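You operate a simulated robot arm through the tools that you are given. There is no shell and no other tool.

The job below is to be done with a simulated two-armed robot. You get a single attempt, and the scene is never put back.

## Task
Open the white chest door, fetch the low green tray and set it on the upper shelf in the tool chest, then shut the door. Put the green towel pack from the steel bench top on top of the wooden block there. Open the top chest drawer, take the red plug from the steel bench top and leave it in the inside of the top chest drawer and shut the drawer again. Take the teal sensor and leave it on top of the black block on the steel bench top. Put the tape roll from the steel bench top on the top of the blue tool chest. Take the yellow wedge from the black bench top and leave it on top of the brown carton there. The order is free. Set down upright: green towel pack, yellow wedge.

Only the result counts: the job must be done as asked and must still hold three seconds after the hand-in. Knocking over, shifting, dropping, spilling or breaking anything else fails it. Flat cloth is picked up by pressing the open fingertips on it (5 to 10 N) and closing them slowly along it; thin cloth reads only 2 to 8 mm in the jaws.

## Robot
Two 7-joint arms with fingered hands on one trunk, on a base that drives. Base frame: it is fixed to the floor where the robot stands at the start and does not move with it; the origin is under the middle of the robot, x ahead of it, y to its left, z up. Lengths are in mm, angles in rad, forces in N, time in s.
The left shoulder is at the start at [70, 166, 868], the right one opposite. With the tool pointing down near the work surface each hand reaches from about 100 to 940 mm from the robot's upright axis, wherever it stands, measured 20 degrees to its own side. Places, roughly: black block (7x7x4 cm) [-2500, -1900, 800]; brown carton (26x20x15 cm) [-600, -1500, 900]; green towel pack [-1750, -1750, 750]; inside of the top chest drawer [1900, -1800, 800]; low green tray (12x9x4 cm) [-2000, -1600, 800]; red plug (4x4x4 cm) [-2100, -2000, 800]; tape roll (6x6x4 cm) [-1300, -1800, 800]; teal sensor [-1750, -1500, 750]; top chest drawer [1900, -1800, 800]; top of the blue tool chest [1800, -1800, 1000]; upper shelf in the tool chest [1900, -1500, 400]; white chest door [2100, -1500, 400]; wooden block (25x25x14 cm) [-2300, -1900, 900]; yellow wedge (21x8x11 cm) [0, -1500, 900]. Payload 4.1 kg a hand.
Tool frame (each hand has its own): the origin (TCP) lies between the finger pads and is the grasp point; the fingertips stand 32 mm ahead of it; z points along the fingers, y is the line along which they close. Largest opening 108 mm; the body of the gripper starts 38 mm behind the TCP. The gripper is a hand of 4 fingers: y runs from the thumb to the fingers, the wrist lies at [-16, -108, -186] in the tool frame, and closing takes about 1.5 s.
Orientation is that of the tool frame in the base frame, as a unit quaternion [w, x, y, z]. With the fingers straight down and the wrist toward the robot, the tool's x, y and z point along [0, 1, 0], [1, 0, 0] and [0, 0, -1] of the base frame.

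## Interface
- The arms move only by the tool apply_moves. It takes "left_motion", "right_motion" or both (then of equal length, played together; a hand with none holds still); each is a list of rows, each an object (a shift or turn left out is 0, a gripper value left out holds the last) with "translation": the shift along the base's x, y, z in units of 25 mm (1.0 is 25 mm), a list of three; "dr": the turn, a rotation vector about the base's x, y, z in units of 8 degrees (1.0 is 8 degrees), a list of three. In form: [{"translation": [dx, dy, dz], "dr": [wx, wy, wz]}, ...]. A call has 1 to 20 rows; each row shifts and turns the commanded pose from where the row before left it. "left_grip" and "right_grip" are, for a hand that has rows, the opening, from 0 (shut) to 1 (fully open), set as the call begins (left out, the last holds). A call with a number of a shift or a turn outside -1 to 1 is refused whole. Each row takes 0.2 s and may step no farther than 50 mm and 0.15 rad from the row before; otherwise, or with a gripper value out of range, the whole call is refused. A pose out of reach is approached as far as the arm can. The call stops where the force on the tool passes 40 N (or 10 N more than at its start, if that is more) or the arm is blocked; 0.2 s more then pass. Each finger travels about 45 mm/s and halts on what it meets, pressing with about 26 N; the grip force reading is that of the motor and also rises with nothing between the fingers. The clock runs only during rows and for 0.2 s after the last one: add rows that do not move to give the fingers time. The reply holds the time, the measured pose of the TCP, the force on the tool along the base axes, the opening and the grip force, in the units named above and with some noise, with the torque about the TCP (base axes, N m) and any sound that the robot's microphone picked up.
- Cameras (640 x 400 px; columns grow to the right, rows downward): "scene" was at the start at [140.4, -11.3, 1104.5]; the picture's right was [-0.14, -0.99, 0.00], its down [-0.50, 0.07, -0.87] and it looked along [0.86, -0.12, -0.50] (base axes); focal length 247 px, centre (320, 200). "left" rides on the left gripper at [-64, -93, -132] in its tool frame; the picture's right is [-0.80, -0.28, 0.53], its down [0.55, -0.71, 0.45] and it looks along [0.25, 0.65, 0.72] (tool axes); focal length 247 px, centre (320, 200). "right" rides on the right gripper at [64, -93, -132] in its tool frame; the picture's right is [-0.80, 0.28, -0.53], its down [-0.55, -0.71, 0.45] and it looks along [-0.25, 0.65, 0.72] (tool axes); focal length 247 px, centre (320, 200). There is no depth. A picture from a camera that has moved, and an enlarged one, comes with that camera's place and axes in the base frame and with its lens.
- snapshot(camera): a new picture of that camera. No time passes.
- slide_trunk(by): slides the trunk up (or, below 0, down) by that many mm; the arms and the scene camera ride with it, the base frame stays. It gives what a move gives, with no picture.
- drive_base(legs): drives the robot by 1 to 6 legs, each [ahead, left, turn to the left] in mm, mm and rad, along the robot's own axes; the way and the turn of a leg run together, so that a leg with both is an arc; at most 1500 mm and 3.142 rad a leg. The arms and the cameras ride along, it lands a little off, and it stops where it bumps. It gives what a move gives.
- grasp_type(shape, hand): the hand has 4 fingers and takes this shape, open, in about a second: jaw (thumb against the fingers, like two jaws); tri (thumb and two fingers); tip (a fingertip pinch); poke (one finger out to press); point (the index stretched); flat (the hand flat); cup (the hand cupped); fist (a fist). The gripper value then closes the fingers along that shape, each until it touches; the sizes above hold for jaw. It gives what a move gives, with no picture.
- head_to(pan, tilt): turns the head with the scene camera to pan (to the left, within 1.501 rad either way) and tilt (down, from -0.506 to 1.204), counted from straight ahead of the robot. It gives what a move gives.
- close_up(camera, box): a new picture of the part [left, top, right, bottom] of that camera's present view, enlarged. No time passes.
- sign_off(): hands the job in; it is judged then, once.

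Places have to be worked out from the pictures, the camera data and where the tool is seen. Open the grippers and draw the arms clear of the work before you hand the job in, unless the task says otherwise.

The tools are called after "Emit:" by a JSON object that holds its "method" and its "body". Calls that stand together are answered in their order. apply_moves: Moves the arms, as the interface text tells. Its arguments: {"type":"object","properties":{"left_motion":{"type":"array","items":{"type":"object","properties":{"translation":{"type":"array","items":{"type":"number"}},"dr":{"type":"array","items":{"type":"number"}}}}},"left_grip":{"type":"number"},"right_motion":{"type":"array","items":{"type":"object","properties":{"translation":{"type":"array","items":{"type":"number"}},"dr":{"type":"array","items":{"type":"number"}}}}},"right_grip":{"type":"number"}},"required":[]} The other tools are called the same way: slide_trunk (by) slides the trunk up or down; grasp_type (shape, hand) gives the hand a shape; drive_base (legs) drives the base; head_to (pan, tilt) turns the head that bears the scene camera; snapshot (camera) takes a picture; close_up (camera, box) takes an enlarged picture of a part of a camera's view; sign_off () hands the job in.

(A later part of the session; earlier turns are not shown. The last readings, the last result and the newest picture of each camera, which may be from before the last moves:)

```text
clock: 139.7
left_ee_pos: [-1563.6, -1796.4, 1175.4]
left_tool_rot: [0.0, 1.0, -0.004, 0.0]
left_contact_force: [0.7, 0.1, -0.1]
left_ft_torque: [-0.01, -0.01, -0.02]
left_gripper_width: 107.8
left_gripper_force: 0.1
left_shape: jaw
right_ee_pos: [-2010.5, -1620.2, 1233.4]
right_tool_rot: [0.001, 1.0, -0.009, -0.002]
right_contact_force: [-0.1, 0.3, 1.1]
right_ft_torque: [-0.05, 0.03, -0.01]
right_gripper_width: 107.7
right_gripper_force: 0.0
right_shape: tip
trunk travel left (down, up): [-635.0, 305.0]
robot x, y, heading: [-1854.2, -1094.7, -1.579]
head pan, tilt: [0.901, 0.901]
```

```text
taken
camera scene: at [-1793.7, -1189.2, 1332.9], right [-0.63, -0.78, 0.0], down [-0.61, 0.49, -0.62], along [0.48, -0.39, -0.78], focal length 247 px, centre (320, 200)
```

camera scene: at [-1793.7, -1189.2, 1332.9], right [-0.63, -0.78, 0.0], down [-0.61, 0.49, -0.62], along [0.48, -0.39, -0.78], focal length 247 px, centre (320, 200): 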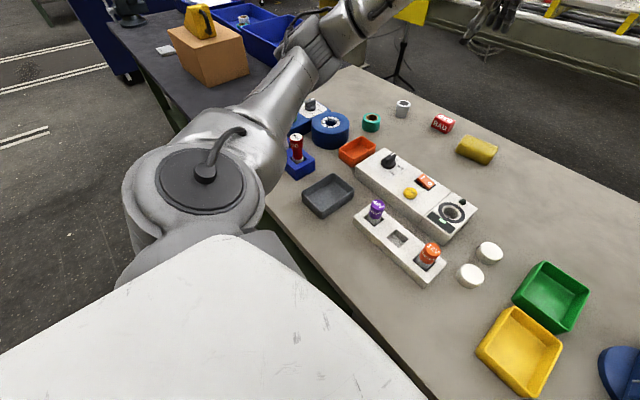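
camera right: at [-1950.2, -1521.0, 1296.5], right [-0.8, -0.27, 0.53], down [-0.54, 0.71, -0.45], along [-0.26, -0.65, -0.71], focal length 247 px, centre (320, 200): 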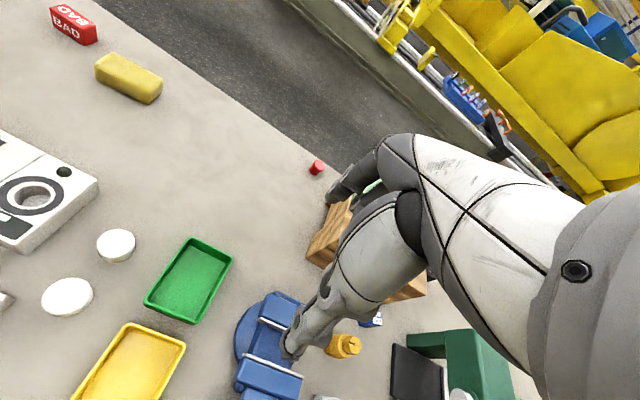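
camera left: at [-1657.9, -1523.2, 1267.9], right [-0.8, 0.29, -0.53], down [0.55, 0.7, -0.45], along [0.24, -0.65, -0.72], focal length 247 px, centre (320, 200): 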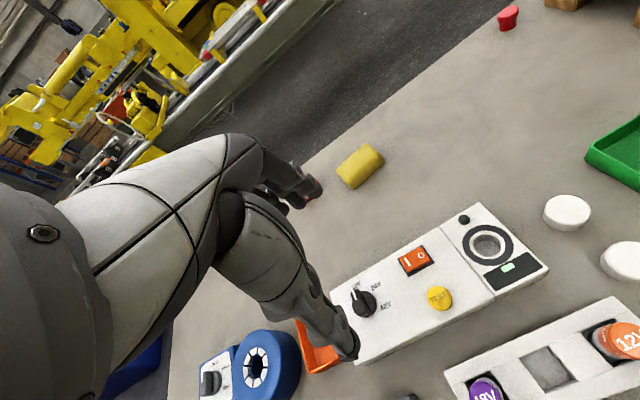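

All level (no tilt) now. I orient the right hand (yaw -10°, forward tilt 18°) and bring it above and before the plug.

Emit:
{"method": "head_to", "body": {"pan": -0.25, "tilt": 0.75}}

Emit:
{"method": "apply_moves", "body": {"right_motion": [{"dr": [0, 0, -0.56]}, {"dr": [0, 0, -0.56]}, {"dr": [-0.74, 0.13, 0]}, {"dr": [-0.74, 0.13, 0]}, {"dr": [-0.74, 0.13, 0]}, {"translation": [-0.19, -0.94, -0.48]}, {"translation": [-0.19, -0.94, -0.48]}, {"translation": [-0.19, -0.94, -0.48]}, {"translation": [-0.19, -0.94, -0.48]}, {"translation": [-0.19, -0.94, -0.48]}, {"translation": [-0.19, -0.94, -0.48]}, {"translation": [-0.19, -0.94, -0.48]}, {"translation": [-0.19, -0.94, -0.48]}, {"translation": [-0.19, -0.94, -0.48]}, {"translation": [-0.19, -0.94, -0.48]}, {"translation": [-0.19, -0.94, -0.48]}, {}], "right_grip": 0.6}}

Emit:
{"method": "snapshot", "body": {"camera": "scene"}}

Emit:
{"method": "snapshot", "body": {"camera": "right"}}

```text
clock: 141.1
left_ee_pos: [-1563.8, -1795.7, 1176.4]
left_tool_rot: [0.0, 1.0, -0.004, 0.0]
left_contact_force: [-0.3, 0.4, 0.3]
left_ft_torque: [0.01, -0.01, -0.01]
left_gripper_width: 107.9
left_gripper_force: 0.0
left_shape: jaw
right_ee_pos: [-2010.1, -1620.6, 1233.5]
right_tool_rot: [0.001, 1.0, -0.008, -0.001]
right_contact_force: [-0.5, -0.1, 0.1]
right_ft_torque: [0.01, 0.0, 0.03]
right_gripper_width: 107.8
right_gripper_force: 0.1
right_shape: tip
trunk travel left (down, up): [-635.0, 305.0]
robot x, y, heading: [-1850.4, -1093.1, -1.58]
head pan, tilt: [-0.25, 0.75]
```

```text
clock: 144.7
left_ee_pos: [-1563.4, -1795.5, 1175.1]
left_tool_rot: [0.0, 1.0, -0.004, 0.0]
left_contact_force: [0.4, 1.2, 0.4]
left_ft_torque: [0.03, 0.01, 0.02]
left_gripper_width: 107.6
left_gripper_force: 0.1
left_shape: jaw
right_ee_pos: [-2063.3, -1877.7, 1099.3]
right_tool_rot: [0.158, 0.984, -0.085, -0.014]
right_contact_force: [0.1, -0.9, 0.2]
right_ft_torque: [-0.01, 0.04, 0.0]
right_gripper_width: 65.0
right_gripper_force: 0.1
right_shape: tip
trunk travel left (down, up): [-635.0, 305.0]
robot x, y, heading: [-1853.2, -1092.4, -1.581]
head pan, tilt: [-0.25, 0.75]
```

```text
taken
camera scene: at [-1873.5, -1221.5, 1344.8], right [-0.97, 0.25, 0.0], down [0.17, 0.66, -0.73], along [-0.19, -0.71, -0.68], focal length 247 px, centre (320, 200)
```

scene: 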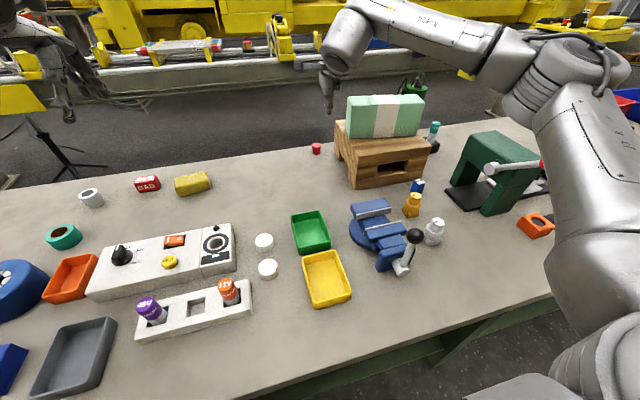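

```text
taken
camera right: at [-1977.7, -1760.4, 1196.2], right [-0.8, 0.04, 0.6], down [-0.45, 0.62, -0.64], along [-0.39, -0.79, -0.48], focal length 247 px, centre (320, 200)
```

right: 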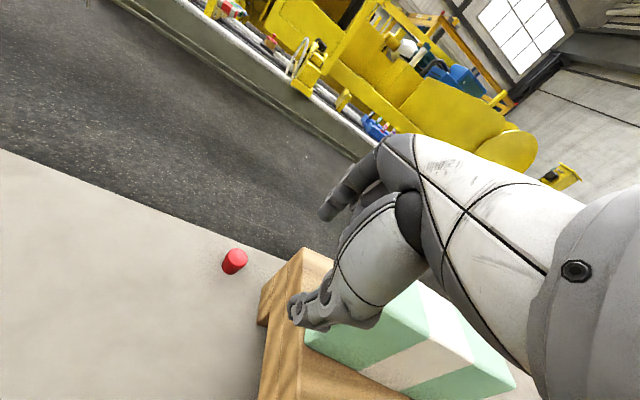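

The plug is confirmed at (-2069,-2025). I extend forward at this height first (so the forearm straightens and stays clear of the pack), then check.

Emit:
{"method": "apply_moves", "body": {"right_motion": [{"translation": [-0.03, -0.95, 0]}, {"translation": [-0.03, -0.95, 0]}, {"translation": [-0.03, -0.95, 0]}, {"translation": [-0.03, -0.95, 0]}, {"translation": [-0.03, -0.95, 0]}, {"translation": [-0.03, -0.95, 0]}, {}]}}

Emit:
{"method": "snapshot", "body": {"camera": "scene"}}

Emit:
{"method": "snapshot", "body": {"camera": "right"}}

```text
clock: 146.3
left_ee_pos: [-1564.9, -1794.5, 1177.4]
left_tool_rot: [0.0, 1.0, -0.004, 0.0]
left_contact_force: [0.2, -0.3, 0.7]
left_ft_torque: [0.03, 0.0, 0.0]
left_gripper_width: 107.9
left_gripper_force: 0.2
left_shape: jaw
right_ee_pos: [-2069.7, -2022.3, 1101.4]
right_tool_rot: [0.158, 0.984, -0.087, -0.015]
right_contact_force: [0.2, 0.1, -0.1]
right_ft_torque: [0.03, -0.03, 0.01]
right_gripper_width: 65.1
right_gripper_force: 0.1
right_shape: tip
trunk travel left (down, up): [-635.0, 305.0]
robot x, y, heading: [-1852.1, -1086.5, -1.579]
head pan, tilt: [-0.25, 0.75]
```

```text
taken
camera scene: at [-1874.1, -1221.5, 1344.8], right [-0.97, 0.26, 0.0], down [0.17, 0.66, -0.73], along [-0.19, -0.71, -0.68], focal length 247 px, centre (320, 200)
```

scene: 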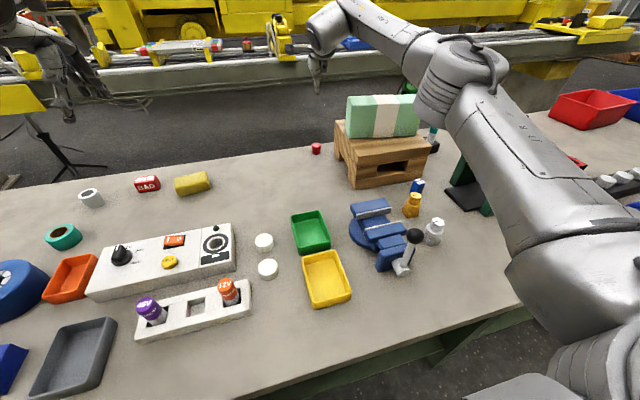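

```text
taken
camera right: at [-1983.1, -1904.8, 1197.6], right [-0.8, 0.04, 0.59], down [-0.45, 0.62, -0.64], along [-0.39, -0.79, -0.48], focal length 247 px, centre (320, 200)
```

right: 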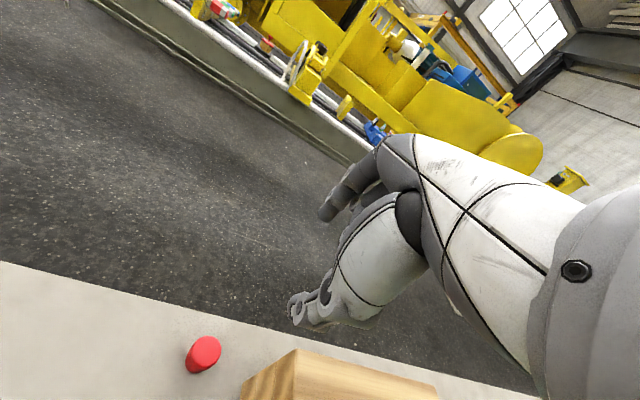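

The elbow bulges further to the right than I assumed, which would bring the forearm near the wooden block when descending. I shift the base 50 mm left and yaw the hand 15° more so the forearm comes from the left.

Emit:
{"method": "drive_base", "body": {"legs": [[0, 55, 0.008]]}}

Emit:
{"method": "apply_moves", "body": {"right_motion": [{"dr": [0, 0, -0.94]}, {"dr": [0, 0, -0.94]}, {"translation": [-0.9, 0, 0]}, {"translation": [-0.9, 0, 0]}, {}]}}

Emit:
{"method": "snapshot", "body": {"camera": "scene"}}

Emit:
{"method": "snapshot", "body": {"camera": "right"}}

```text
clock: 147.3
left_ee_pos: [-1504.9, -1794.8, 1177.1]
left_tool_rot: [0.0, 1.0, -0.001, 0.0]
left_contact_force: [-0.5, 0.7, -0.1]
left_ft_torque: [0.03, 0.02, 0.03]
left_gripper_width: 107.8
left_gripper_force: 0.0
left_shape: jaw
right_ee_pos: [-2008.0, -2023.5, 1101.7]
right_tool_rot: [0.157, 0.984, -0.083, -0.014]
right_contact_force: [-0.3, 0.2, 0.8]
right_ft_torque: [0.01, 0.02, 0.03]
right_gripper_width: 64.6
right_gripper_force: 0.1
right_shape: tip
trunk travel left (down, up): [-635.0, 305.0]
robot x, y, heading: [-1798.0, -1093.3, -1.57]
head pan, tilt: [-0.25, 0.75]
```

```text
clock: 148.5
left_ee_pos: [-1503.9, -1793.6, 1175.6]
left_tool_rot: [0.0, 1.0, 0.0, 0.0]
left_contact_force: [-0.6, 0.2, -0.2]
left_ft_torque: [-0.03, -0.01, -0.01]
left_gripper_width: 107.9
left_gripper_force: 0.1
left_shape: jaw
right_ee_pos: [-2052.7, -2024.5, 1101.4]
right_tool_rot: [0.153, 0.965, -0.21, -0.035]
right_contact_force: [0.3, 0.6, 1.1]
right_ft_torque: [0.03, 0.0, -0.02]
right_gripper_width: 65.2
right_gripper_force: 0.1
right_shape: tip
trunk travel left (down, up): [-635.0, 305.0]
robot x, y, heading: [-1797.4, -1089.5, -1.572]
head pan, tilt: [-0.25, 0.75]
```

```text
taken
camera scene: at [-1816.7, -1222.7, 1344.8], right [-0.97, 0.25, 0.0], down [0.17, 0.66, -0.73], along [-0.18, -0.71, -0.68], focal length 247 px, centre (320, 200)
```

scene: 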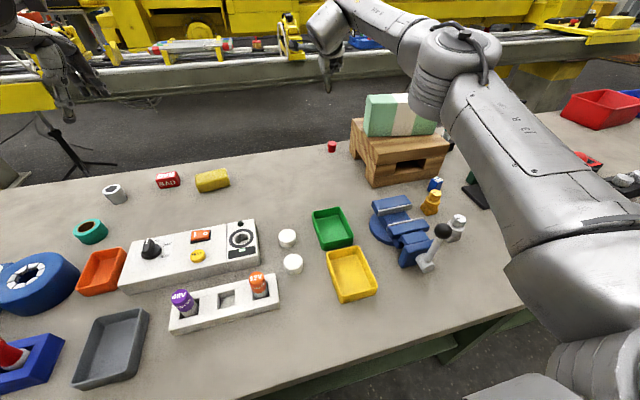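

```text
taken
camera right: at [-1938.6, -1933.6, 1198.6], right [-0.77, 0.24, 0.6], down [-0.28, 0.71, -0.64], along [-0.58, -0.66, -0.48], focal length 247 px, centre (320, 200)
```

right: 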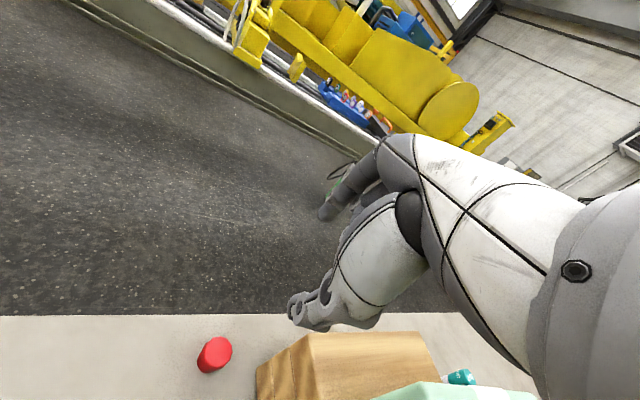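

The hand is over the plug (plug refined to (-2069,-2028)). I descend to z about 905 and check clearance.

Emit:
{"method": "apply_moves", "body": {"right_motion": [{"translation": [-0.28, 0, -0.98]}, {"translation": [-0.28, 0, -0.98]}, {"translation": [0, 0, -0.98]}, {"translation": [0, 0, -0.98]}, {"translation": [0, 0, -0.98]}, {"translation": [0, 0, -0.98]}, {"translation": [0, 0, -0.98]}, {"translation": [0, 0, -0.98]}, {}]}}

Emit:
{"method": "snapshot", "body": {"camera": "scene"}}

Emit:
{"method": "snapshot", "body": {"camera": "right"}}

```text
clock: 150.5
left_ee_pos: [-1505.7, -1793.7, 1176.1]
left_tool_rot: [0.0, 1.0, -0.001, 0.0]
left_contact_force: [0.1, 0.6, 0.5]
left_ft_torque: [0.0, 0.0, 0.02]
left_gripper_width: 107.6
left_gripper_force: 0.2
left_shape: jaw
right_ee_pos: [-2066.5, -2022.2, 903.5]
right_tool_rot: [0.153, 0.965, -0.21, -0.035]
right_contact_force: [-0.5, 0.5, 0.7]
right_ft_torque: [0.01, 0.02, 0.0]
right_gripper_width: 65.1
right_gripper_force: 0.1
right_shape: tip
trunk travel left (down, up): [-635.0, 305.0]
robot x, y, heading: [-1797.7, -1091.7, -1.574]
head pan, tilt: [-0.25, 0.75]
```

```text
taken
camera scene: at [-1817.9, -1222.2, 1344.8], right [-0.97, 0.25, 0.0], down [0.17, 0.66, -0.73], along [-0.18, -0.71, -0.68], focal length 247 px, centre (320, 200)
```

scene: 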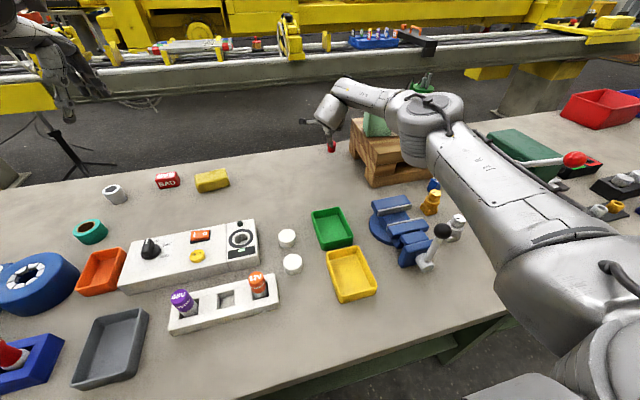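

```text
taken
camera right: at [-1954.4, -1931.9, 1000.5], right [-0.77, 0.24, 0.6], down [-0.28, 0.71, -0.64], along [-0.58, -0.66, -0.48], focal length 247 px, centre (320, 200)
```

right: 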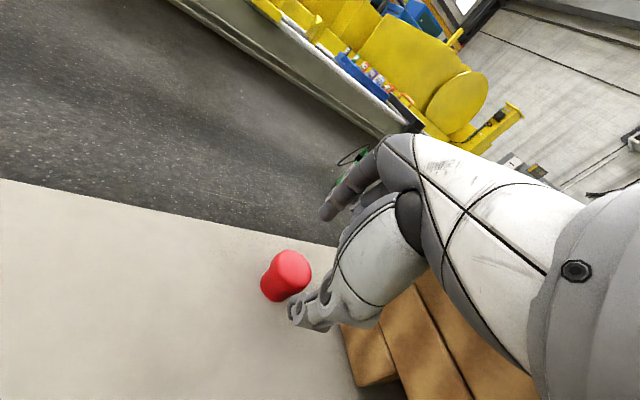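

I check the forearm's clearance to the pack and block with an enlarged view before the last 40 mm.

Emit:
{"method": "close_up", "body": {"camera": "scene", "box": [300, 60, 480, 200]}}

Emit:
{"method": "close_up", "body": {"camera": "right", "box": [240, 180, 440, 360]}}

```text
2.86 times, centred on (390, 130) of scene
camera zoom: at [-1817.9, -1222.2, 1344.8], right [-0.97, 0.25, 0.0], down [0.17, 0.66, -0.73], along [-0.18, -0.71, -0.68], focal length 707 px, centre (120, 400)
```

zoom: 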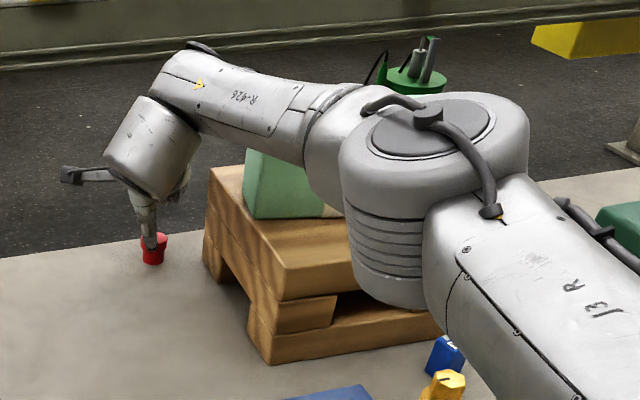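

```text
2.22 times, centred on (340, 270) of right
camera zoom: at [-1954.4, -1931.9, 1000.5], right [-0.77, 0.24, 0.6], down [-0.28, 0.71, -0.64], along [-0.58, -0.66, -0.48], focal length 549 px, centre (276, 44)
```

zoom: 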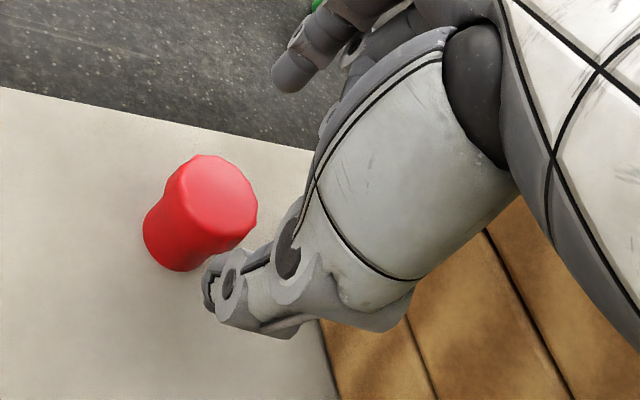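

The forearm clears the pack by about 40 mm and the approach line is centred on the plug. I narrow the opening slightly and go down the last 36 mm.

Emit:
{"method": "apply_moves", "body": {"right_motion": [{"translation": [0, -0.06, -0.5]}, {"translation": [0, 0, -0.5]}, {"translation": [0, 0, -0.4]}, {}], "right_grip": 0.54}}

Emit:
{"method": "close_up", "body": {"camera": "right", "box": [240, 150, 440, 360]}}

Emit:
{"method": "close_up", "body": {"camera": "scene", "box": [300, 80, 420, 180]}}

```text
clock: 151.5
left_ee_pos: [-1504.7, -1793.2, 1175.9]
left_tool_rot: [0.0, 1.0, -0.001, 0.001]
left_contact_force: [0.1, 0.2, 0.4]
left_ft_torque: [0.04, 0.02, 0.01]
left_gripper_width: 107.6
left_gripper_force: 0.0
left_shape: jaw
right_ee_pos: [-2066.1, -2024.3, 869.7]
right_tool_rot: [0.154, 0.965, -0.21, -0.035]
right_contact_force: [0.2, -0.7, 0.1]
right_ft_torque: [0.06, 0.06, 0.04]
right_gripper_width: 58.6
right_gripper_force: 0.0
right_shape: tip
trunk travel left (down, up): [-635.0, 305.0]
robot x, y, heading: [-1797.0, -1091.8, -1.571]
head pan, tilt: [-0.25, 0.75]
```

```text
1.90 times, centred on (340, 255) of right
camera zoom: at [-1953.6, -1933.6, 966.1], right [-0.77, 0.24, 0.6], down [-0.28, 0.71, -0.64], along [-0.58, -0.66, -0.48], focal length 470 px, centre (282, 95)
```

zoom: 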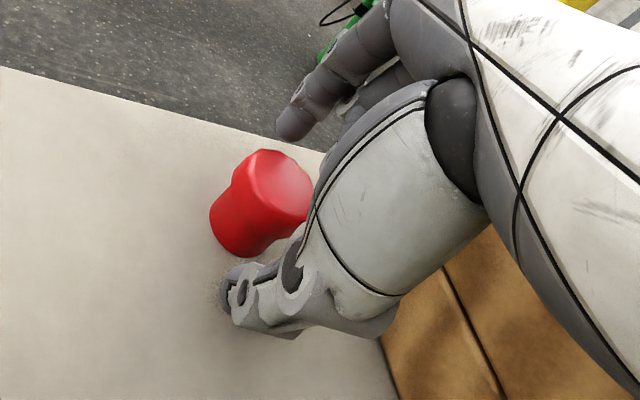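

```text
4.00 times, centred on (360, 130) of scene
camera zoom: at [-1817.9, -1222.4, 1344.8], right [-0.97, 0.25, 0.0], down [0.17, 0.66, -0.73], along [-0.18, -0.71, -0.68], focal length 989 px, centre (160, 480)
```

zoom: 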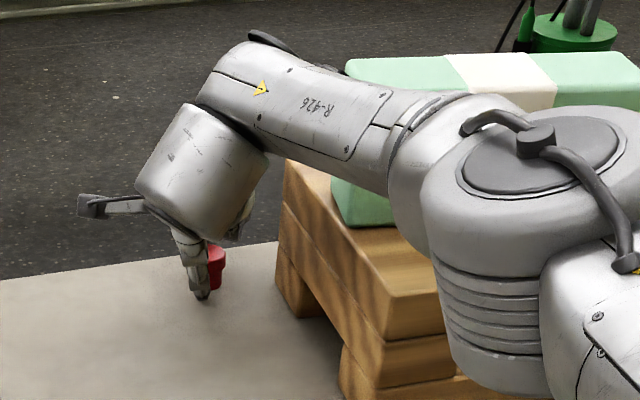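

The plug lies centred between thumb and index, about 15 mm ahead of the TCP. I close the pinch.

Emit:
{"method": "apply_moves", "body": {"right_motion": [{}, {}, {}, {}, {}, {}, {}], "right_grip": 0.0}}

Emit:
{"method": "close_up", "body": {"camera": "right", "box": [240, 150, 440, 360]}}

```text
clock: 153.1
left_ee_pos: [-1504.9, -1794.4, 1175.9]
left_tool_rot: [0.0, 1.0, -0.001, -0.001]
left_contact_force: [0.4, -0.4, 0.0]
left_ft_torque: [0.03, -0.01, 0.01]
left_gripper_width: 107.5
left_gripper_force: 0.0
left_shape: jaw
right_ee_pos: [-2066.2, -2023.4, 870.4]
right_tool_rot: [0.153, 0.965, -0.211, -0.034]
right_contact_force: [0.5, 0.0, 0.2]
right_ft_torque: [0.02, -0.04, 0.02]
right_gripper_width: 29.5
right_gripper_force: 26.2
right_shape: tip
trunk travel left (down, up): [-635.0, 305.0]
robot x, y, heading: [-1797.1, -1094.3, -1.572]
head pan, tilt: [-0.25, 0.75]
```

```text
1.90 times, centred on (340, 255) of right
camera zoom: at [-1953.6, -1933.6, 966.2], right [-0.77, 0.24, 0.6], down [-0.28, 0.71, -0.64], along [-0.58, -0.66, -0.48], focal length 470 px, centre (282, 95)
```

zoom: 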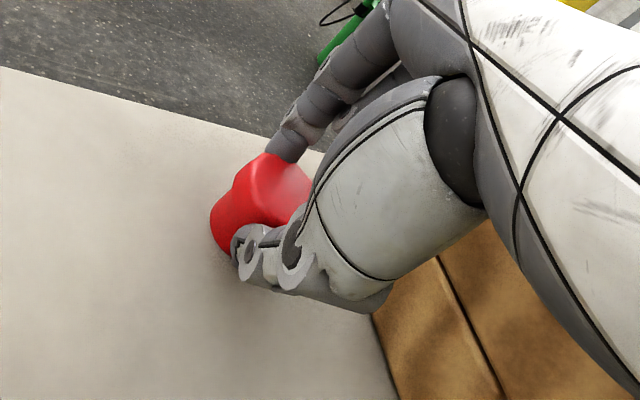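

The pinch reads 29.5 mm with 26 N. I lift slowly and watch the plug.

Emit:
{"method": "apply_moves", "body": {"right_motion": [{"translation": [0, 0, 0.3]}, {"translation": [0, 0, 0.4]}, {"translation": [0, 0, 0.6]}, {"translation": [0, 0, 0.7]}, {}]}}

Emit:
{"method": "close_up", "body": {"camera": "right", "box": [240, 150, 440, 360]}}

```text
clock: 154.3
left_ee_pos: [-1503.5, -1794.5, 1176.2]
left_tool_rot: [0.0, 1.0, -0.001, 0.0]
left_contact_force: [-0.6, 0.3, 0.5]
left_ft_torque: [-0.03, 0.03, 0.0]
left_gripper_width: 107.7
left_gripper_force: 0.1
left_shape: jaw
right_ee_pos: [-2067.5, -2024.2, 920.0]
right_tool_rot: [0.154, 0.965, -0.211, -0.035]
right_contact_force: [0.8, 0.2, 0.1]
right_ft_torque: [0.01, 0.0, -0.02]
right_gripper_width: 29.3
right_gripper_force: 25.8
right_shape: tip
trunk travel left (down, up): [-635.0, 305.0]
robot x, y, heading: [-1795.8, -1090.8, -1.571]
head pan, tilt: [-0.25, 0.75]
```

```text
1.90 times, centred on (340, 255) of right
camera zoom: at [-1954.0, -1933.2, 1015.8], right [-0.77, 0.24, 0.6], down [-0.28, 0.71, -0.64], along [-0.58, -0.66, -0.48], focal length 470 px, centre (282, 95)
```

zoom: 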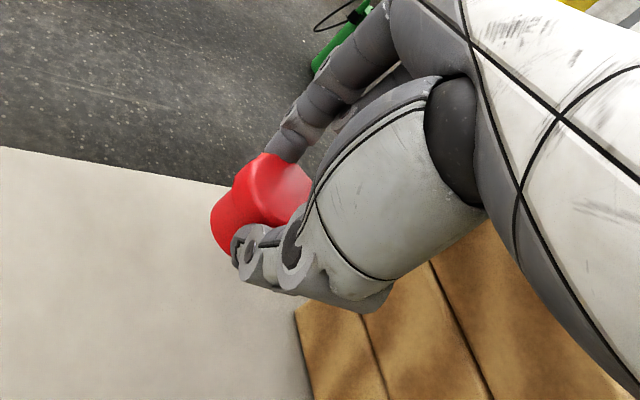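

The plug is held firmly. I raise it to about z 1100, then draw it back to y about -1720.

Emit:
{"method": "apply_moves", "body": {"right_motion": [{"translation": [0, 0, 0.9]}, {"translation": [0, 0, 0.9]}, {"translation": [0, 0, 0.9]}, {"translation": [0, 0, 0.9]}, {"translation": [0, 0, 0.9]}, {"translation": [0, 0, 0.9]}, {"translation": [0, 0, 0.9]}, {"translation": [0, 0, 0.9]}, {"translation": [0.1, 1, 0.3]}, {"translation": [0.1, 1, 0.3]}, {"translation": [0.1, 1, 0.3]}, {"translation": [0.1, 1, 0.3]}, {"translation": [0.1, 1, 0]}, {"translation": [0.1, 1, 0]}, {"translation": [0.1, 1, 0]}, {"translation": [0.1, 1, 0]}, {"translation": [0.1, 1, 0]}, {"translation": [0.1, 1, 0]}, {"translation": [0.1, 1, 0]}, {"translation": [0.1, 1, 0]}]}}

Emit:
{"method": "head_to", "body": {"pan": 0.3, "tilt": 0.8}}

Emit:
{"method": "snapshot", "body": {"camera": "scene"}}

Emit:
{"method": "snapshot", "body": {"camera": "left"}}

Emit:
{"method": "snapshot", "body": {"camera": "right"}}

```text
clock: 158.5
left_ee_pos: [-1504.7, -1793.2, 1177.4]
left_tool_rot: [0.0, 1.0, -0.001, 0.0]
left_contact_force: [0.2, -0.7, 0.1]
left_ft_torque: [0.0, 0.0, -0.01]
left_gripper_width: 107.9
left_gripper_force: 0.1
left_shape: jaw
right_ee_pos: [-2038.7, -1723.5, 1129.2]
right_tool_rot: [0.155, 0.964, -0.212, -0.034]
right_contact_force: [-0.3, 0.5, -0.2]
right_ft_torque: [0.0, 0.0, 0.02]
right_gripper_width: 29.3
right_gripper_force: 25.6
right_shape: tip
trunk travel left (down, up): [-635.0, 305.0]
robot x, y, heading: [-1799.7, -1094.0, -1.572]
head pan, tilt: [-0.25, 0.75]
```

```text
clock: 159.4
left_ee_pos: [-1504.2, -1794.7, 1177.1]
left_tool_rot: [0.0, 1.0, -0.001, 0.0]
left_contact_force: [0.7, -0.4, 0.7]
left_ft_torque: [-0.02, -0.01, -0.03]
left_gripper_width: 107.8
left_gripper_force: 0.0
left_shape: jaw
right_ee_pos: [-2037.6, -1724.6, 1128.8]
right_tool_rot: [0.154, 0.965, -0.211, -0.035]
right_contact_force: [-0.2, -0.3, -0.8]
right_ft_torque: [0.0, 0.0, 0.0]
right_gripper_width: 29.1
right_gripper_force: 26.4
right_shape: tip
trunk travel left (down, up): [-635.0, 305.0]
robot x, y, heading: [-1799.7, -1094.1, -1.575]
head pan, tilt: [0.3, 0.799]
```

```text
taken
camera scene: at [-1773.8, -1219.3, 1340.8], right [-0.96, -0.29, 0.0], down [-0.21, 0.69, -0.7], along [0.2, -0.67, -0.72], focal length 247 px, centre (320, 200)
```

scene: 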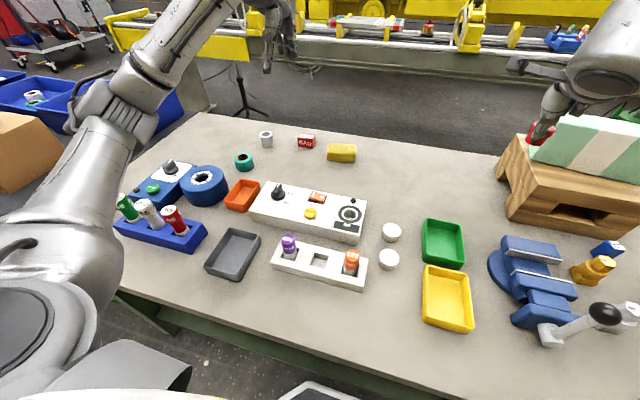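

```text
taken
camera left: at [-1568.0, -1701.9, 1308.1], right [-0.8, 0.28, -0.53], down [0.55, 0.7, -0.45], along [0.25, -0.65, -0.72], focal length 247 px, centre (320, 200)
```

left: 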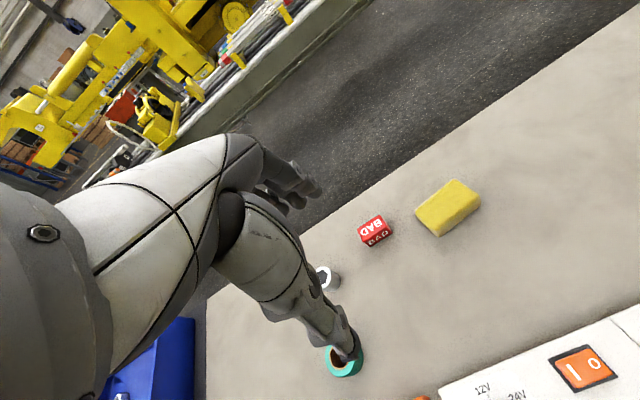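

```text
taken
camera right: at [-1924.4, -1634.0, 1224.6], right [-0.77, 0.24, 0.6], down [-0.28, 0.71, -0.64], along [-0.58, -0.66, -0.48], focal length 247 px, centre (320, 200)
```

right: 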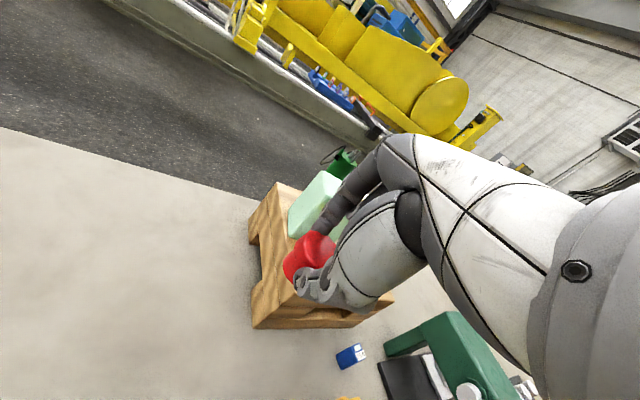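

The plug is secure. I now drive 290 mm left and 50 mm back to reach the tape roll with the left hand.

Emit:
{"method": "drive_base", "body": {"legs": [[-50, 290, 0]]}}

Emit:
{"method": "snapshot", "body": {"camera": "left"}}

Emit:
{"method": "snapshot", "body": {"camera": "scene"}}

```text
clock: 161.5
left_ee_pos: [-1211.6, -1744.9, 1177.4]
left_tool_rot: [0.0, 1.0, -0.001, 0.0]
left_contact_force: [0.4, 0.4, 1.0]
left_ft_torque: [0.02, -0.02, 0.0]
left_gripper_width: 107.8
left_gripper_force: 0.1
left_shape: jaw
right_ee_pos: [-1743.6, -1675.3, 1129.3]
right_tool_rot: [0.153, 0.965, -0.212, -0.035]
right_contact_force: [0.7, -0.1, -0.2]
right_ft_torque: [0.0, -0.03, -0.02]
right_gripper_width: 29.3
right_gripper_force: 25.9
right_shape: tip
trunk travel left (down, up): [-635.0, 305.0]
robot x, y, heading: [-1506.3, -1045.0, -1.574]
head pan, tilt: [0.3, 0.799]
```

```text
taken
camera left: at [-1274.7, -1652.6, 1308.1], right [-0.8, 0.28, -0.53], down [0.55, 0.7, -0.45], along [0.25, -0.65, -0.72], focal length 247 px, centre (320, 200)
```

left: 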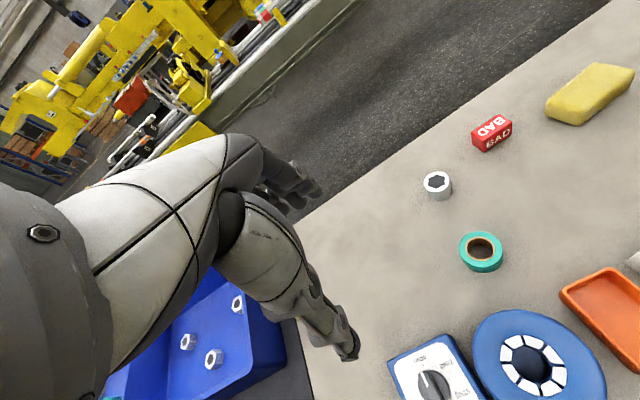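

```text
taken
camera scene: at [-1480.3, -1169.8, 1340.8], right [-0.96, -0.29, 0.0], down [-0.21, 0.69, -0.7], along [0.2, -0.67, -0.72], focal length 247 px, centre (320, 200)
```

scene: 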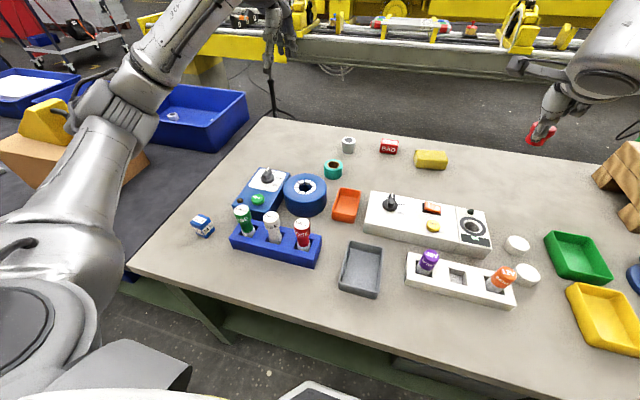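

The tape roll is at about (-1337,-1785), top z 857, with free space around it. I bring the left hand above it.

Emit:
{"method": "apply_moves", "body": {"left_motion": [{"translation": [-0.5, -0.16, -0.5]}, {"translation": [-0.5, -0.16, -0.9]}, {"translation": [-0.5, -0.16, -0.9]}, {"translation": [-0.5, -0.16, -0.9]}, {"translation": [-0.5, -0.16, -0.9]}, {"translation": [-0.5, -0.16, -0.9]}, {"translation": [-0.5, -0.16, -0.9]}, {"translation": [-0.5, -0.16, -0.9]}, {"translation": [-0.5, -0.16, -0.9]}, {"translation": [-0.5, -0.16, -0.9]}, {}], "left_grip": 1.0}}

Emit:
{"method": "snapshot", "body": {"camera": "left"}}

Emit:
{"method": "close_up", "body": {"camera": "scene", "box": [230, 90, 430, 230]}}

```text
clock: 163.9
left_ee_pos: [-1333.4, -1784.0, 959.3]
left_tool_rot: [0.0, 1.0, -0.001, 0.001]
left_contact_force: [0.3, -0.7, 0.1]
left_ft_torque: [-0.01, 0.03, 0.01]
left_gripper_width: 107.6
left_gripper_force: 0.0
left_shape: jaw
right_ee_pos: [-1744.9, -1674.6, 1128.1]
right_tool_rot: [0.153, 0.965, -0.212, -0.034]
right_contact_force: [-0.7, 0.4, -0.1]
right_ft_torque: [-0.01, -0.02, 0.02]
right_gripper_width: 29.2
right_gripper_force: 26.4
right_shape: tip
trunk travel left (down, up): [-635.0, 305.0]
robot x, y, heading: [-1504.8, -1041.3, -1.575]
head pan, tilt: [0.3, 0.799]
```

```text
taken
camera left: at [-1397.5, -1692.6, 1090.9], right [-0.8, 0.28, -0.53], down [0.55, 0.7, -0.45], along [0.25, -0.65, -0.72], focal length 247 px, centre (320, 200)
```

left: 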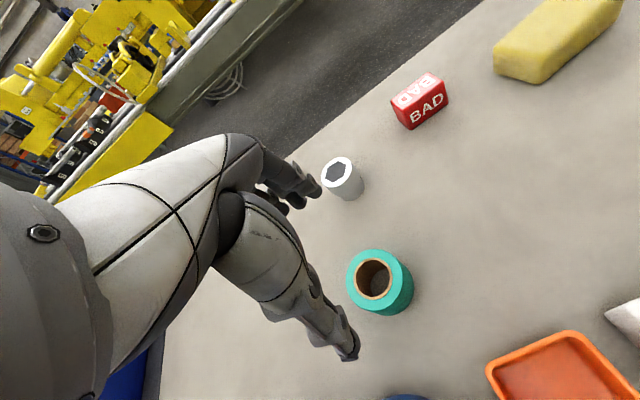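

```text
2.86 times, centred on (330, 160) of scene
camera zoom: at [-1480.2, -1169.5, 1340.8], right [-0.96, -0.29, 0.0], down [-0.21, 0.69, -0.7], along [0.2, -0.67, -0.72], focal length 707 px, centre (291, 314)
```

zoom: 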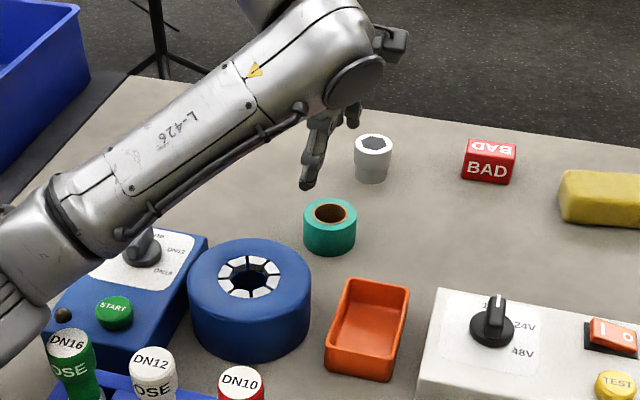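

The roll is at (-1337.6,-1781.5). The left elbow looks low over the bottles, so I raise the trunk 220 mm first; the elbow then stays higher when the hand goes down.

Emit:
{"method": "slide_trunk", "body": {"by": 220}}

Emit:
{"method": "apply_moves", "body": {"left_motion": [{"translation": [-0.17, 0.1, -0.9]}, {"translation": [0, 0, -0.9]}, {"translation": [0, 0, -0.9]}, {"translation": [0, 0, -0.9]}, {"translation": [0, 0, -0.9]}, {"translation": [0, 0, -0.9]}, {"translation": [0, 0, -0.9]}, {"translation": [0, 0, -0.9]}, {"translation": [0, 0, -0.9]}, {"translation": [0, 0, -0.9]}, {}]}}

Emit:
{"method": "snapshot", "body": {"camera": "left"}}

Emit:
{"method": "snapshot", "body": {"camera": "scene"}}

```text
clock: 166.2
left_ee_pos: [-1334.5, -1785.7, 1179.8]
left_tool_rot: [-0.001, 1.0, -0.001, 0.001]
left_contact_force: [-0.5, -0.3, -0.4]
left_ft_torque: [0.01, -0.02, 0.03]
left_gripper_width: 107.7
left_gripper_force: 0.2
left_shape: jaw
right_ee_pos: [-1743.3, -1674.6, 1348.4]
right_tool_rot: [0.153, 0.965, -0.21, -0.034]
right_contact_force: [0.2, -0.7, 0.2]
right_ft_torque: [-0.05, -0.01, -0.01]
right_gripper_width: 29.1
right_gripper_force: 25.6
right_shape: tip
trunk travel left (down, up): [-855.0, 85.0]
robot x, y, heading: [-1507.2, -1046.5, -1.57]
head pan, tilt: [0.3, 0.799]
```

```text
clock: 168.6
left_ee_pos: [-1339.8, -1782.9, 954.4]
left_tool_rot: [0.0, 1.0, -0.001, 0.0]
left_contact_force: [0.2, -0.6, -0.2]
left_ft_torque: [0.03, -0.02, -0.01]
left_gripper_width: 107.5
left_gripper_force: 0.0
left_shape: jaw
right_ee_pos: [-1744.7, -1674.9, 1348.3]
right_tool_rot: [0.153, 0.965, -0.212, -0.035]
right_contact_force: [1.5, -0.1, -0.1]
right_ft_torque: [-0.02, -0.01, 0.02]
right_gripper_width: 29.3
right_gripper_force: 25.9
right_shape: tip
trunk travel left (down, up): [-855.0, 85.0]
robot x, y, heading: [-1501.9, -1043.8, -1.575]
head pan, tilt: [0.3, 0.799]
```

```text
taken
camera left: at [-1402.2, -1691.0, 1085.9], right [-0.8, 0.28, -0.53], down [0.55, 0.7, -0.45], along [0.25, -0.65, -0.72], focal length 247 px, centre (320, 200)
```

left: 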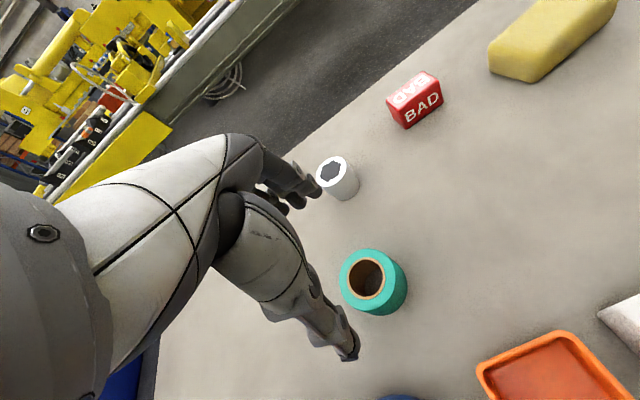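

```text
taken
camera scene: at [-1480.4, -1169.8, 1560.8], right [-0.96, -0.29, 0.0], down [-0.21, 0.69, -0.7], along [0.2, -0.67, -0.72], focal length 247 px, centre (320, 200)
```

scene: 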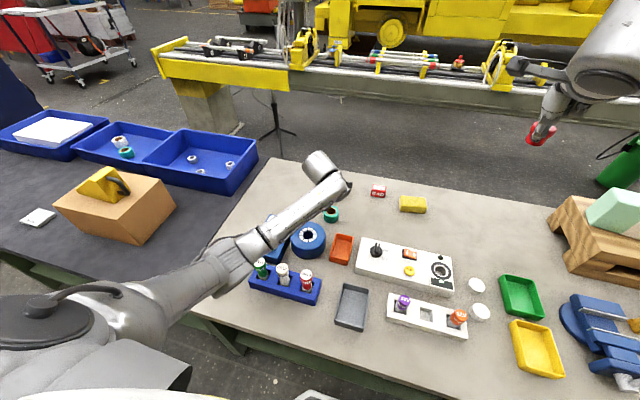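

The elbow is now well above the bottles. I lower the left hand over the roll to z about 858.

Emit:
{"method": "apply_moves", "body": {"left_motion": [{"translation": [0.08, 0.05, -0.9]}, {"translation": [0, 0, -0.9]}, {"translation": [0, 0, -0.9]}, {"translation": [0, 0, -0.7]}, {"translation": [0, 0, -0.4]}, {}]}}

Emit:
{"method": "snapshot", "body": {"camera": "left"}}

```text
clock: 170.0
left_ee_pos: [-1336.8, -1782.3, 857.8]
left_tool_rot: [0.0, 1.0, -0.001, 0.0]
left_contact_force: [0.1, 0.3, 0.1]
left_ft_torque: [-0.01, 0.04, -0.01]
left_gripper_width: 107.6
left_gripper_force: 0.1
left_shape: jaw
right_ee_pos: [-1743.9, -1675.9, 1347.8]
right_tool_rot: [0.154, 0.965, -0.211, -0.035]
right_contact_force: [0.9, 0.7, -0.4]
right_ft_torque: [0.0, 0.0, -0.02]
right_gripper_width: 29.6
right_gripper_force: 26.1
right_shape: tip
trunk travel left (down, up): [-855.0, 85.0]
robot x, y, heading: [-1507.1, -1038.8, -1.573]
head pan, tilt: [0.3, 0.799]
```

```text
taken
camera left: at [-1399.5, -1688.9, 989.9], right [-0.8, 0.28, -0.53], down [0.55, 0.7, -0.45], along [0.25, -0.65, -0.72], focal length 247 px, centre (320, 200)
```

left: 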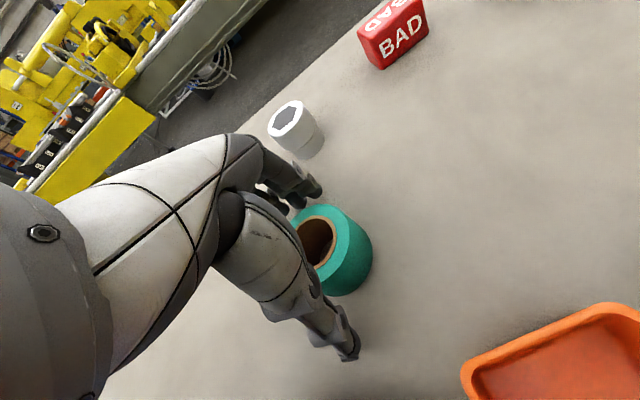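

The fingers straddle the roll with no contact. I close the left hand.

Emit:
{"method": "apply_moves", "body": {"left_motion": [{}, {}, {}, {}, {}, {}, {}, {}], "left_grip": 0.0}}

Emit:
{"method": "snapshot", "body": {"camera": "left"}}

```text
clock: 171.8
left_ee_pos: [-1336.7, -1782.1, 857.3]
left_tool_rot: [0.0, 1.0, -0.001, 0.0]
left_contact_force: [0.7, 0.4, 0.1]
left_ft_torque: [-0.04, 0.0, 0.04]
left_gripper_width: 52.1
left_gripper_force: 25.1
left_shape: jaw
right_ee_pos: [-1743.8, -1675.1, 1347.8]
right_tool_rot: [0.153, 0.965, -0.211, -0.034]
right_contact_force: [0.2, 0.8, -1.3]
right_ft_torque: [0.0, 0.0, 0.01]
right_gripper_width: 29.4
right_gripper_force: 26.0
right_shape: tip
trunk travel left (down, up): [-855.0, 85.0]
robot x, y, heading: [-1506.9, -1045.0, -1.569]
head pan, tilt: [0.3, 0.799]
```

```text
taken
camera left: at [-1399.5, -1689.0, 990.0], right [-0.8, 0.28, -0.53], down [0.55, 0.7, -0.45], along [0.25, -0.65, -0.72], focal length 247 px, centre (320, 200)
```

left: 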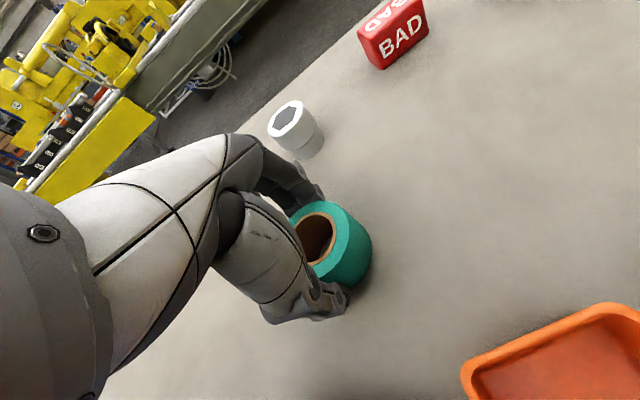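

The roll is gripped (52 mm). I lift it straight up well above everything (to about z 1180).

Emit:
{"method": "apply_moves", "body": {"left_motion": [{"translation": [0, 0, 0.4]}, {"translation": [0, 0, 0.7]}, {"translation": [0, 0, 0.9]}, {"translation": [0, 0, 0.95]}, {"translation": [0, 0, 0.95]}, {"translation": [0, 0, 0.95]}, {"translation": [0, 0, 0.95]}, {"translation": [0, 0, 0.95]}, {"translation": [0, 0, 0.95]}, {"translation": [0, 0, 0.95]}, {"translation": [0, 0, 0.95]}, {"translation": [0, 0, 0.95]}, {"translation": [0, 0, 0.95]}, {"translation": [0, 0, 0.95]}]}}

Emit:
{"method": "snapshot", "body": {"camera": "left"}}

Emit:
{"method": "snapshot", "body": {"camera": "right"}}

```text
clock: 174.8
left_ee_pos: [-1338.6, -1780.6, 1170.3]
left_tool_rot: [0.001, 1.0, 0.0, 0.0]
left_contact_force: [-0.5, 0.6, -0.5]
left_ft_torque: [0.01, 0.01, 0.01]
left_gripper_width: 52.2
left_gripper_force: 26.7
left_shape: jaw
right_ee_pos: [-1745.1, -1675.9, 1348.4]
right_tool_rot: [0.154, 0.965, -0.21, -0.034]
right_contact_force: [0.3, 0.7, 0.1]
right_ft_torque: [0.05, -0.02, -0.02]
right_gripper_width: 29.0
right_gripper_force: 25.9
right_shape: tip
trunk travel left (down, up): [-855.0, 85.0]
robot x, y, heading: [-1507.6, -1045.3, -1.577]
head pan, tilt: [0.3, 0.799]
```

```text
taken
camera left: at [-1401.0, -1688.6, 1303.1], right [-0.8, 0.28, -0.53], down [0.55, 0.7, -0.45], along [0.25, -0.65, -0.72], focal length 247 px, centre (320, 200)
```

left: 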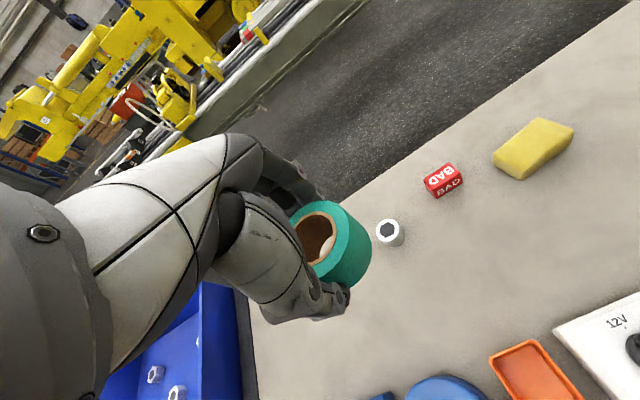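

```text
taken
camera right: at [-1631.6, -1584.6, 1444.5], right [-0.77, 0.24, 0.59], down [-0.28, 0.71, -0.64], along [-0.58, -0.66, -0.48], focal length 247 px, centre (320, 200)
```

right: 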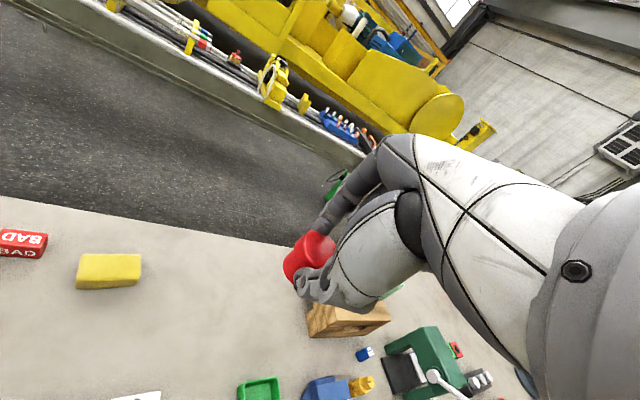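

Both items are secure. I back away from the bench by 700 mm and then strafe toward +x along the aisle.

Emit:
{"method": "drive_base", "body": {"legs": [[-720, 0, 0.005], [0, 1400, 0]]}}

Emit:
{"method": "head_to", "body": {"pan": 0.9, "tilt": 0.25}}

Emit:
{"method": "snapshot", "body": {"camera": "scene"}}

```text
clock: 185.4
left_ee_pos: [114.2, -1038.2, 1170.5]
left_tool_rot: [0.0, 1.0, 0.014, 0.001]
left_contact_force: [0.0, -0.9, -0.3]
left_ft_torque: [-0.02, -0.01, 0.04]
left_gripper_width: 52.0
left_gripper_force: 26.0
left_shape: jaw
right_ee_pos: [-295.6, -946.8, 1347.8]
right_tool_rot: [0.154, 0.968, -0.195, -0.032]
right_contact_force: [-0.6, -0.4, 0.3]
right_ft_torque: [0.0, 0.0, 0.03]
right_gripper_width: 29.3
right_gripper_force: 25.7
right_shape: tip
trunk travel left (down, up): [-855.0, 85.0]
robot x, y, heading: [-78.8, -306.5, -1.542]
head pan, tilt: [0.3, 0.799]
```

```text
clock: 186.4
left_ee_pos: [113.8, -1039.2, 1170.9]
left_tool_rot: [0.0, 1.0, 0.016, 0.0]
left_contact_force: [0.5, -0.5, -1.7]
left_ft_torque: [0.02, -0.01, -0.01]
left_gripper_width: 52.1
left_gripper_force: 25.5
left_shape: jaw
right_ee_pos: [-297.0, -946.7, 1349.0]
right_tool_rot: [0.154, 0.968, -0.195, -0.032]
right_contact_force: [0.1, 0.4, 0.0]
right_ft_torque: [-0.01, 0.03, 0.01]
right_gripper_width: 29.3
right_gripper_force: 25.9
right_shape: tip
trunk travel left (down, up): [-855.0, 85.0]
robot x, y, heading: [-76.6, -312.4, -1.544]
head pan, tilt: [0.901, 0.25]
```

```text
taken
camera scene: at [-0.1, -412.1, 1609.8], right [-0.6, -0.8, 0.0], down [-0.2, 0.15, -0.97], along [0.78, -0.58, -0.25], focal length 247 px, centre (320, 200)
```

scene: 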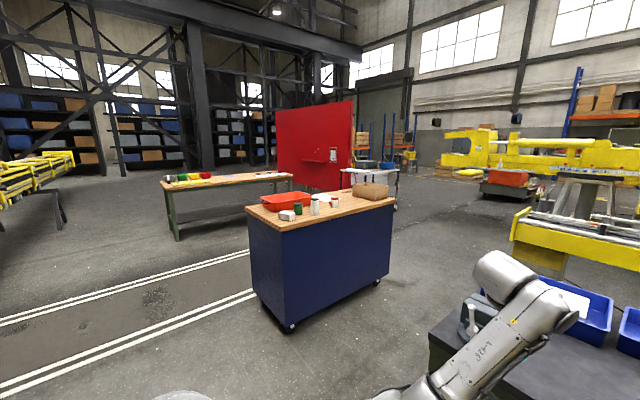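

The chest stands free, with a red screen and a wooden table behind it. I enlarge the chest to estimate its extent.

Emit:
{"method": "close_up", "body": {"camera": "scene", "box": [150, 120, 430, 340]}}

```text
1.82 times, centred on (290, 230) of scene
camera zoom: at [-0.1, -412.1, 1609.8], right [-0.6, -0.8, 0.0], down [-0.2, 0.15, -0.97], along [0.78, -0.58, -0.25], focal length 450 px, centre (374, 146)
```

zoom: 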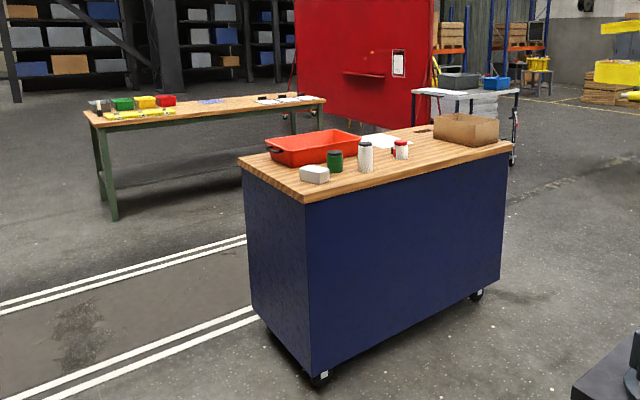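

The chest spans about x 1600–2080, y -1250 to -2430, and its front must face +x. I strafe to x about 3050 on the free side, then turn right to face it.

Emit:
{"method": "drive_base", "body": {"legs": [[0, 1040, -0.027], [0, 1040, 0], [0, 1040, 0]]}}

Emit:
{"method": "head_to", "body": {"pan": -0.6, "tilt": 0.4}}

Emit:
{"method": "snapshot", "body": {"camera": "scene"}}

```text
clock: 201.8
left_ee_pos: [3247.7, -949.5, 1171.2]
left_tool_rot: [0.001, 1.0, 0.013, 0.0]
left_contact_force: [1.0, -0.4, -0.5]
left_ft_torque: [-0.01, -0.03, 0.01]
left_gripper_width: 52.0
left_gripper_force: 26.1
left_shape: jaw
right_ee_pos: [2837.9, -854.3, 1347.8]
right_tool_rot: [0.153, 0.968, -0.198, -0.032]
right_contact_force: [0.5, 0.6, -0.3]
right_ft_torque: [0.0, 0.01, 0.04]
right_gripper_width: 29.2
right_gripper_force: 26.1
right_shape: tip
trunk travel left (down, up): [-855.0, 85.0]
robot x, y, heading: [3059.0, -215.3, -1.537]
head pan, tilt: [0.901, 0.25]
```

```text
clock: 203.4
left_ee_pos: [3249.5, -948.5, 1170.5]
left_tool_rot: [0.001, 1.0, 0.012, 0.0]
left_contact_force: [-0.3, -0.4, -0.6]
left_ft_torque: [0.04, -0.01, 0.02]
left_gripper_width: 51.9
left_gripper_force: 25.8
left_shape: jaw
right_ee_pos: [2838.5, -855.5, 1348.0]
right_tool_rot: [0.154, 0.968, -0.197, -0.032]
right_contact_force: [0.8, -0.2, 0.2]
right_ft_torque: [-0.02, 0.04, 0.0]
right_gripper_width: 29.0
right_gripper_force: 25.8
right_shape: tip
trunk travel left (down, up): [-855.0, 85.0]
robot x, y, heading: [3062.1, -219.8, -1.548]
head pan, tilt: [-0.6, 0.4]
```

```text
taken
camera scene: at [3012.5, -344.1, 1595.9], right [-0.84, 0.54, 0.0], down [0.21, 0.33, -0.92], along [-0.5, -0.77, -0.39], focal length 247 px, centre (320, 200)
```

scene: 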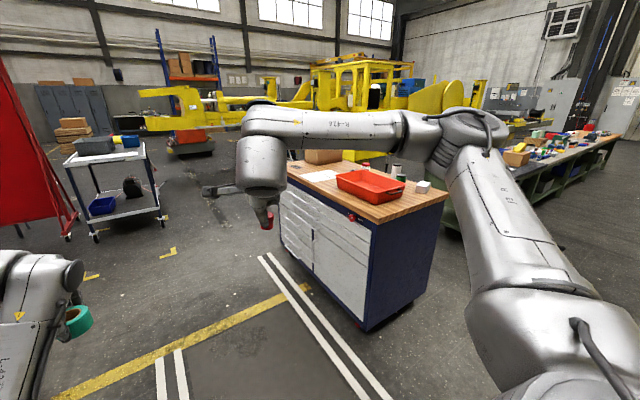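

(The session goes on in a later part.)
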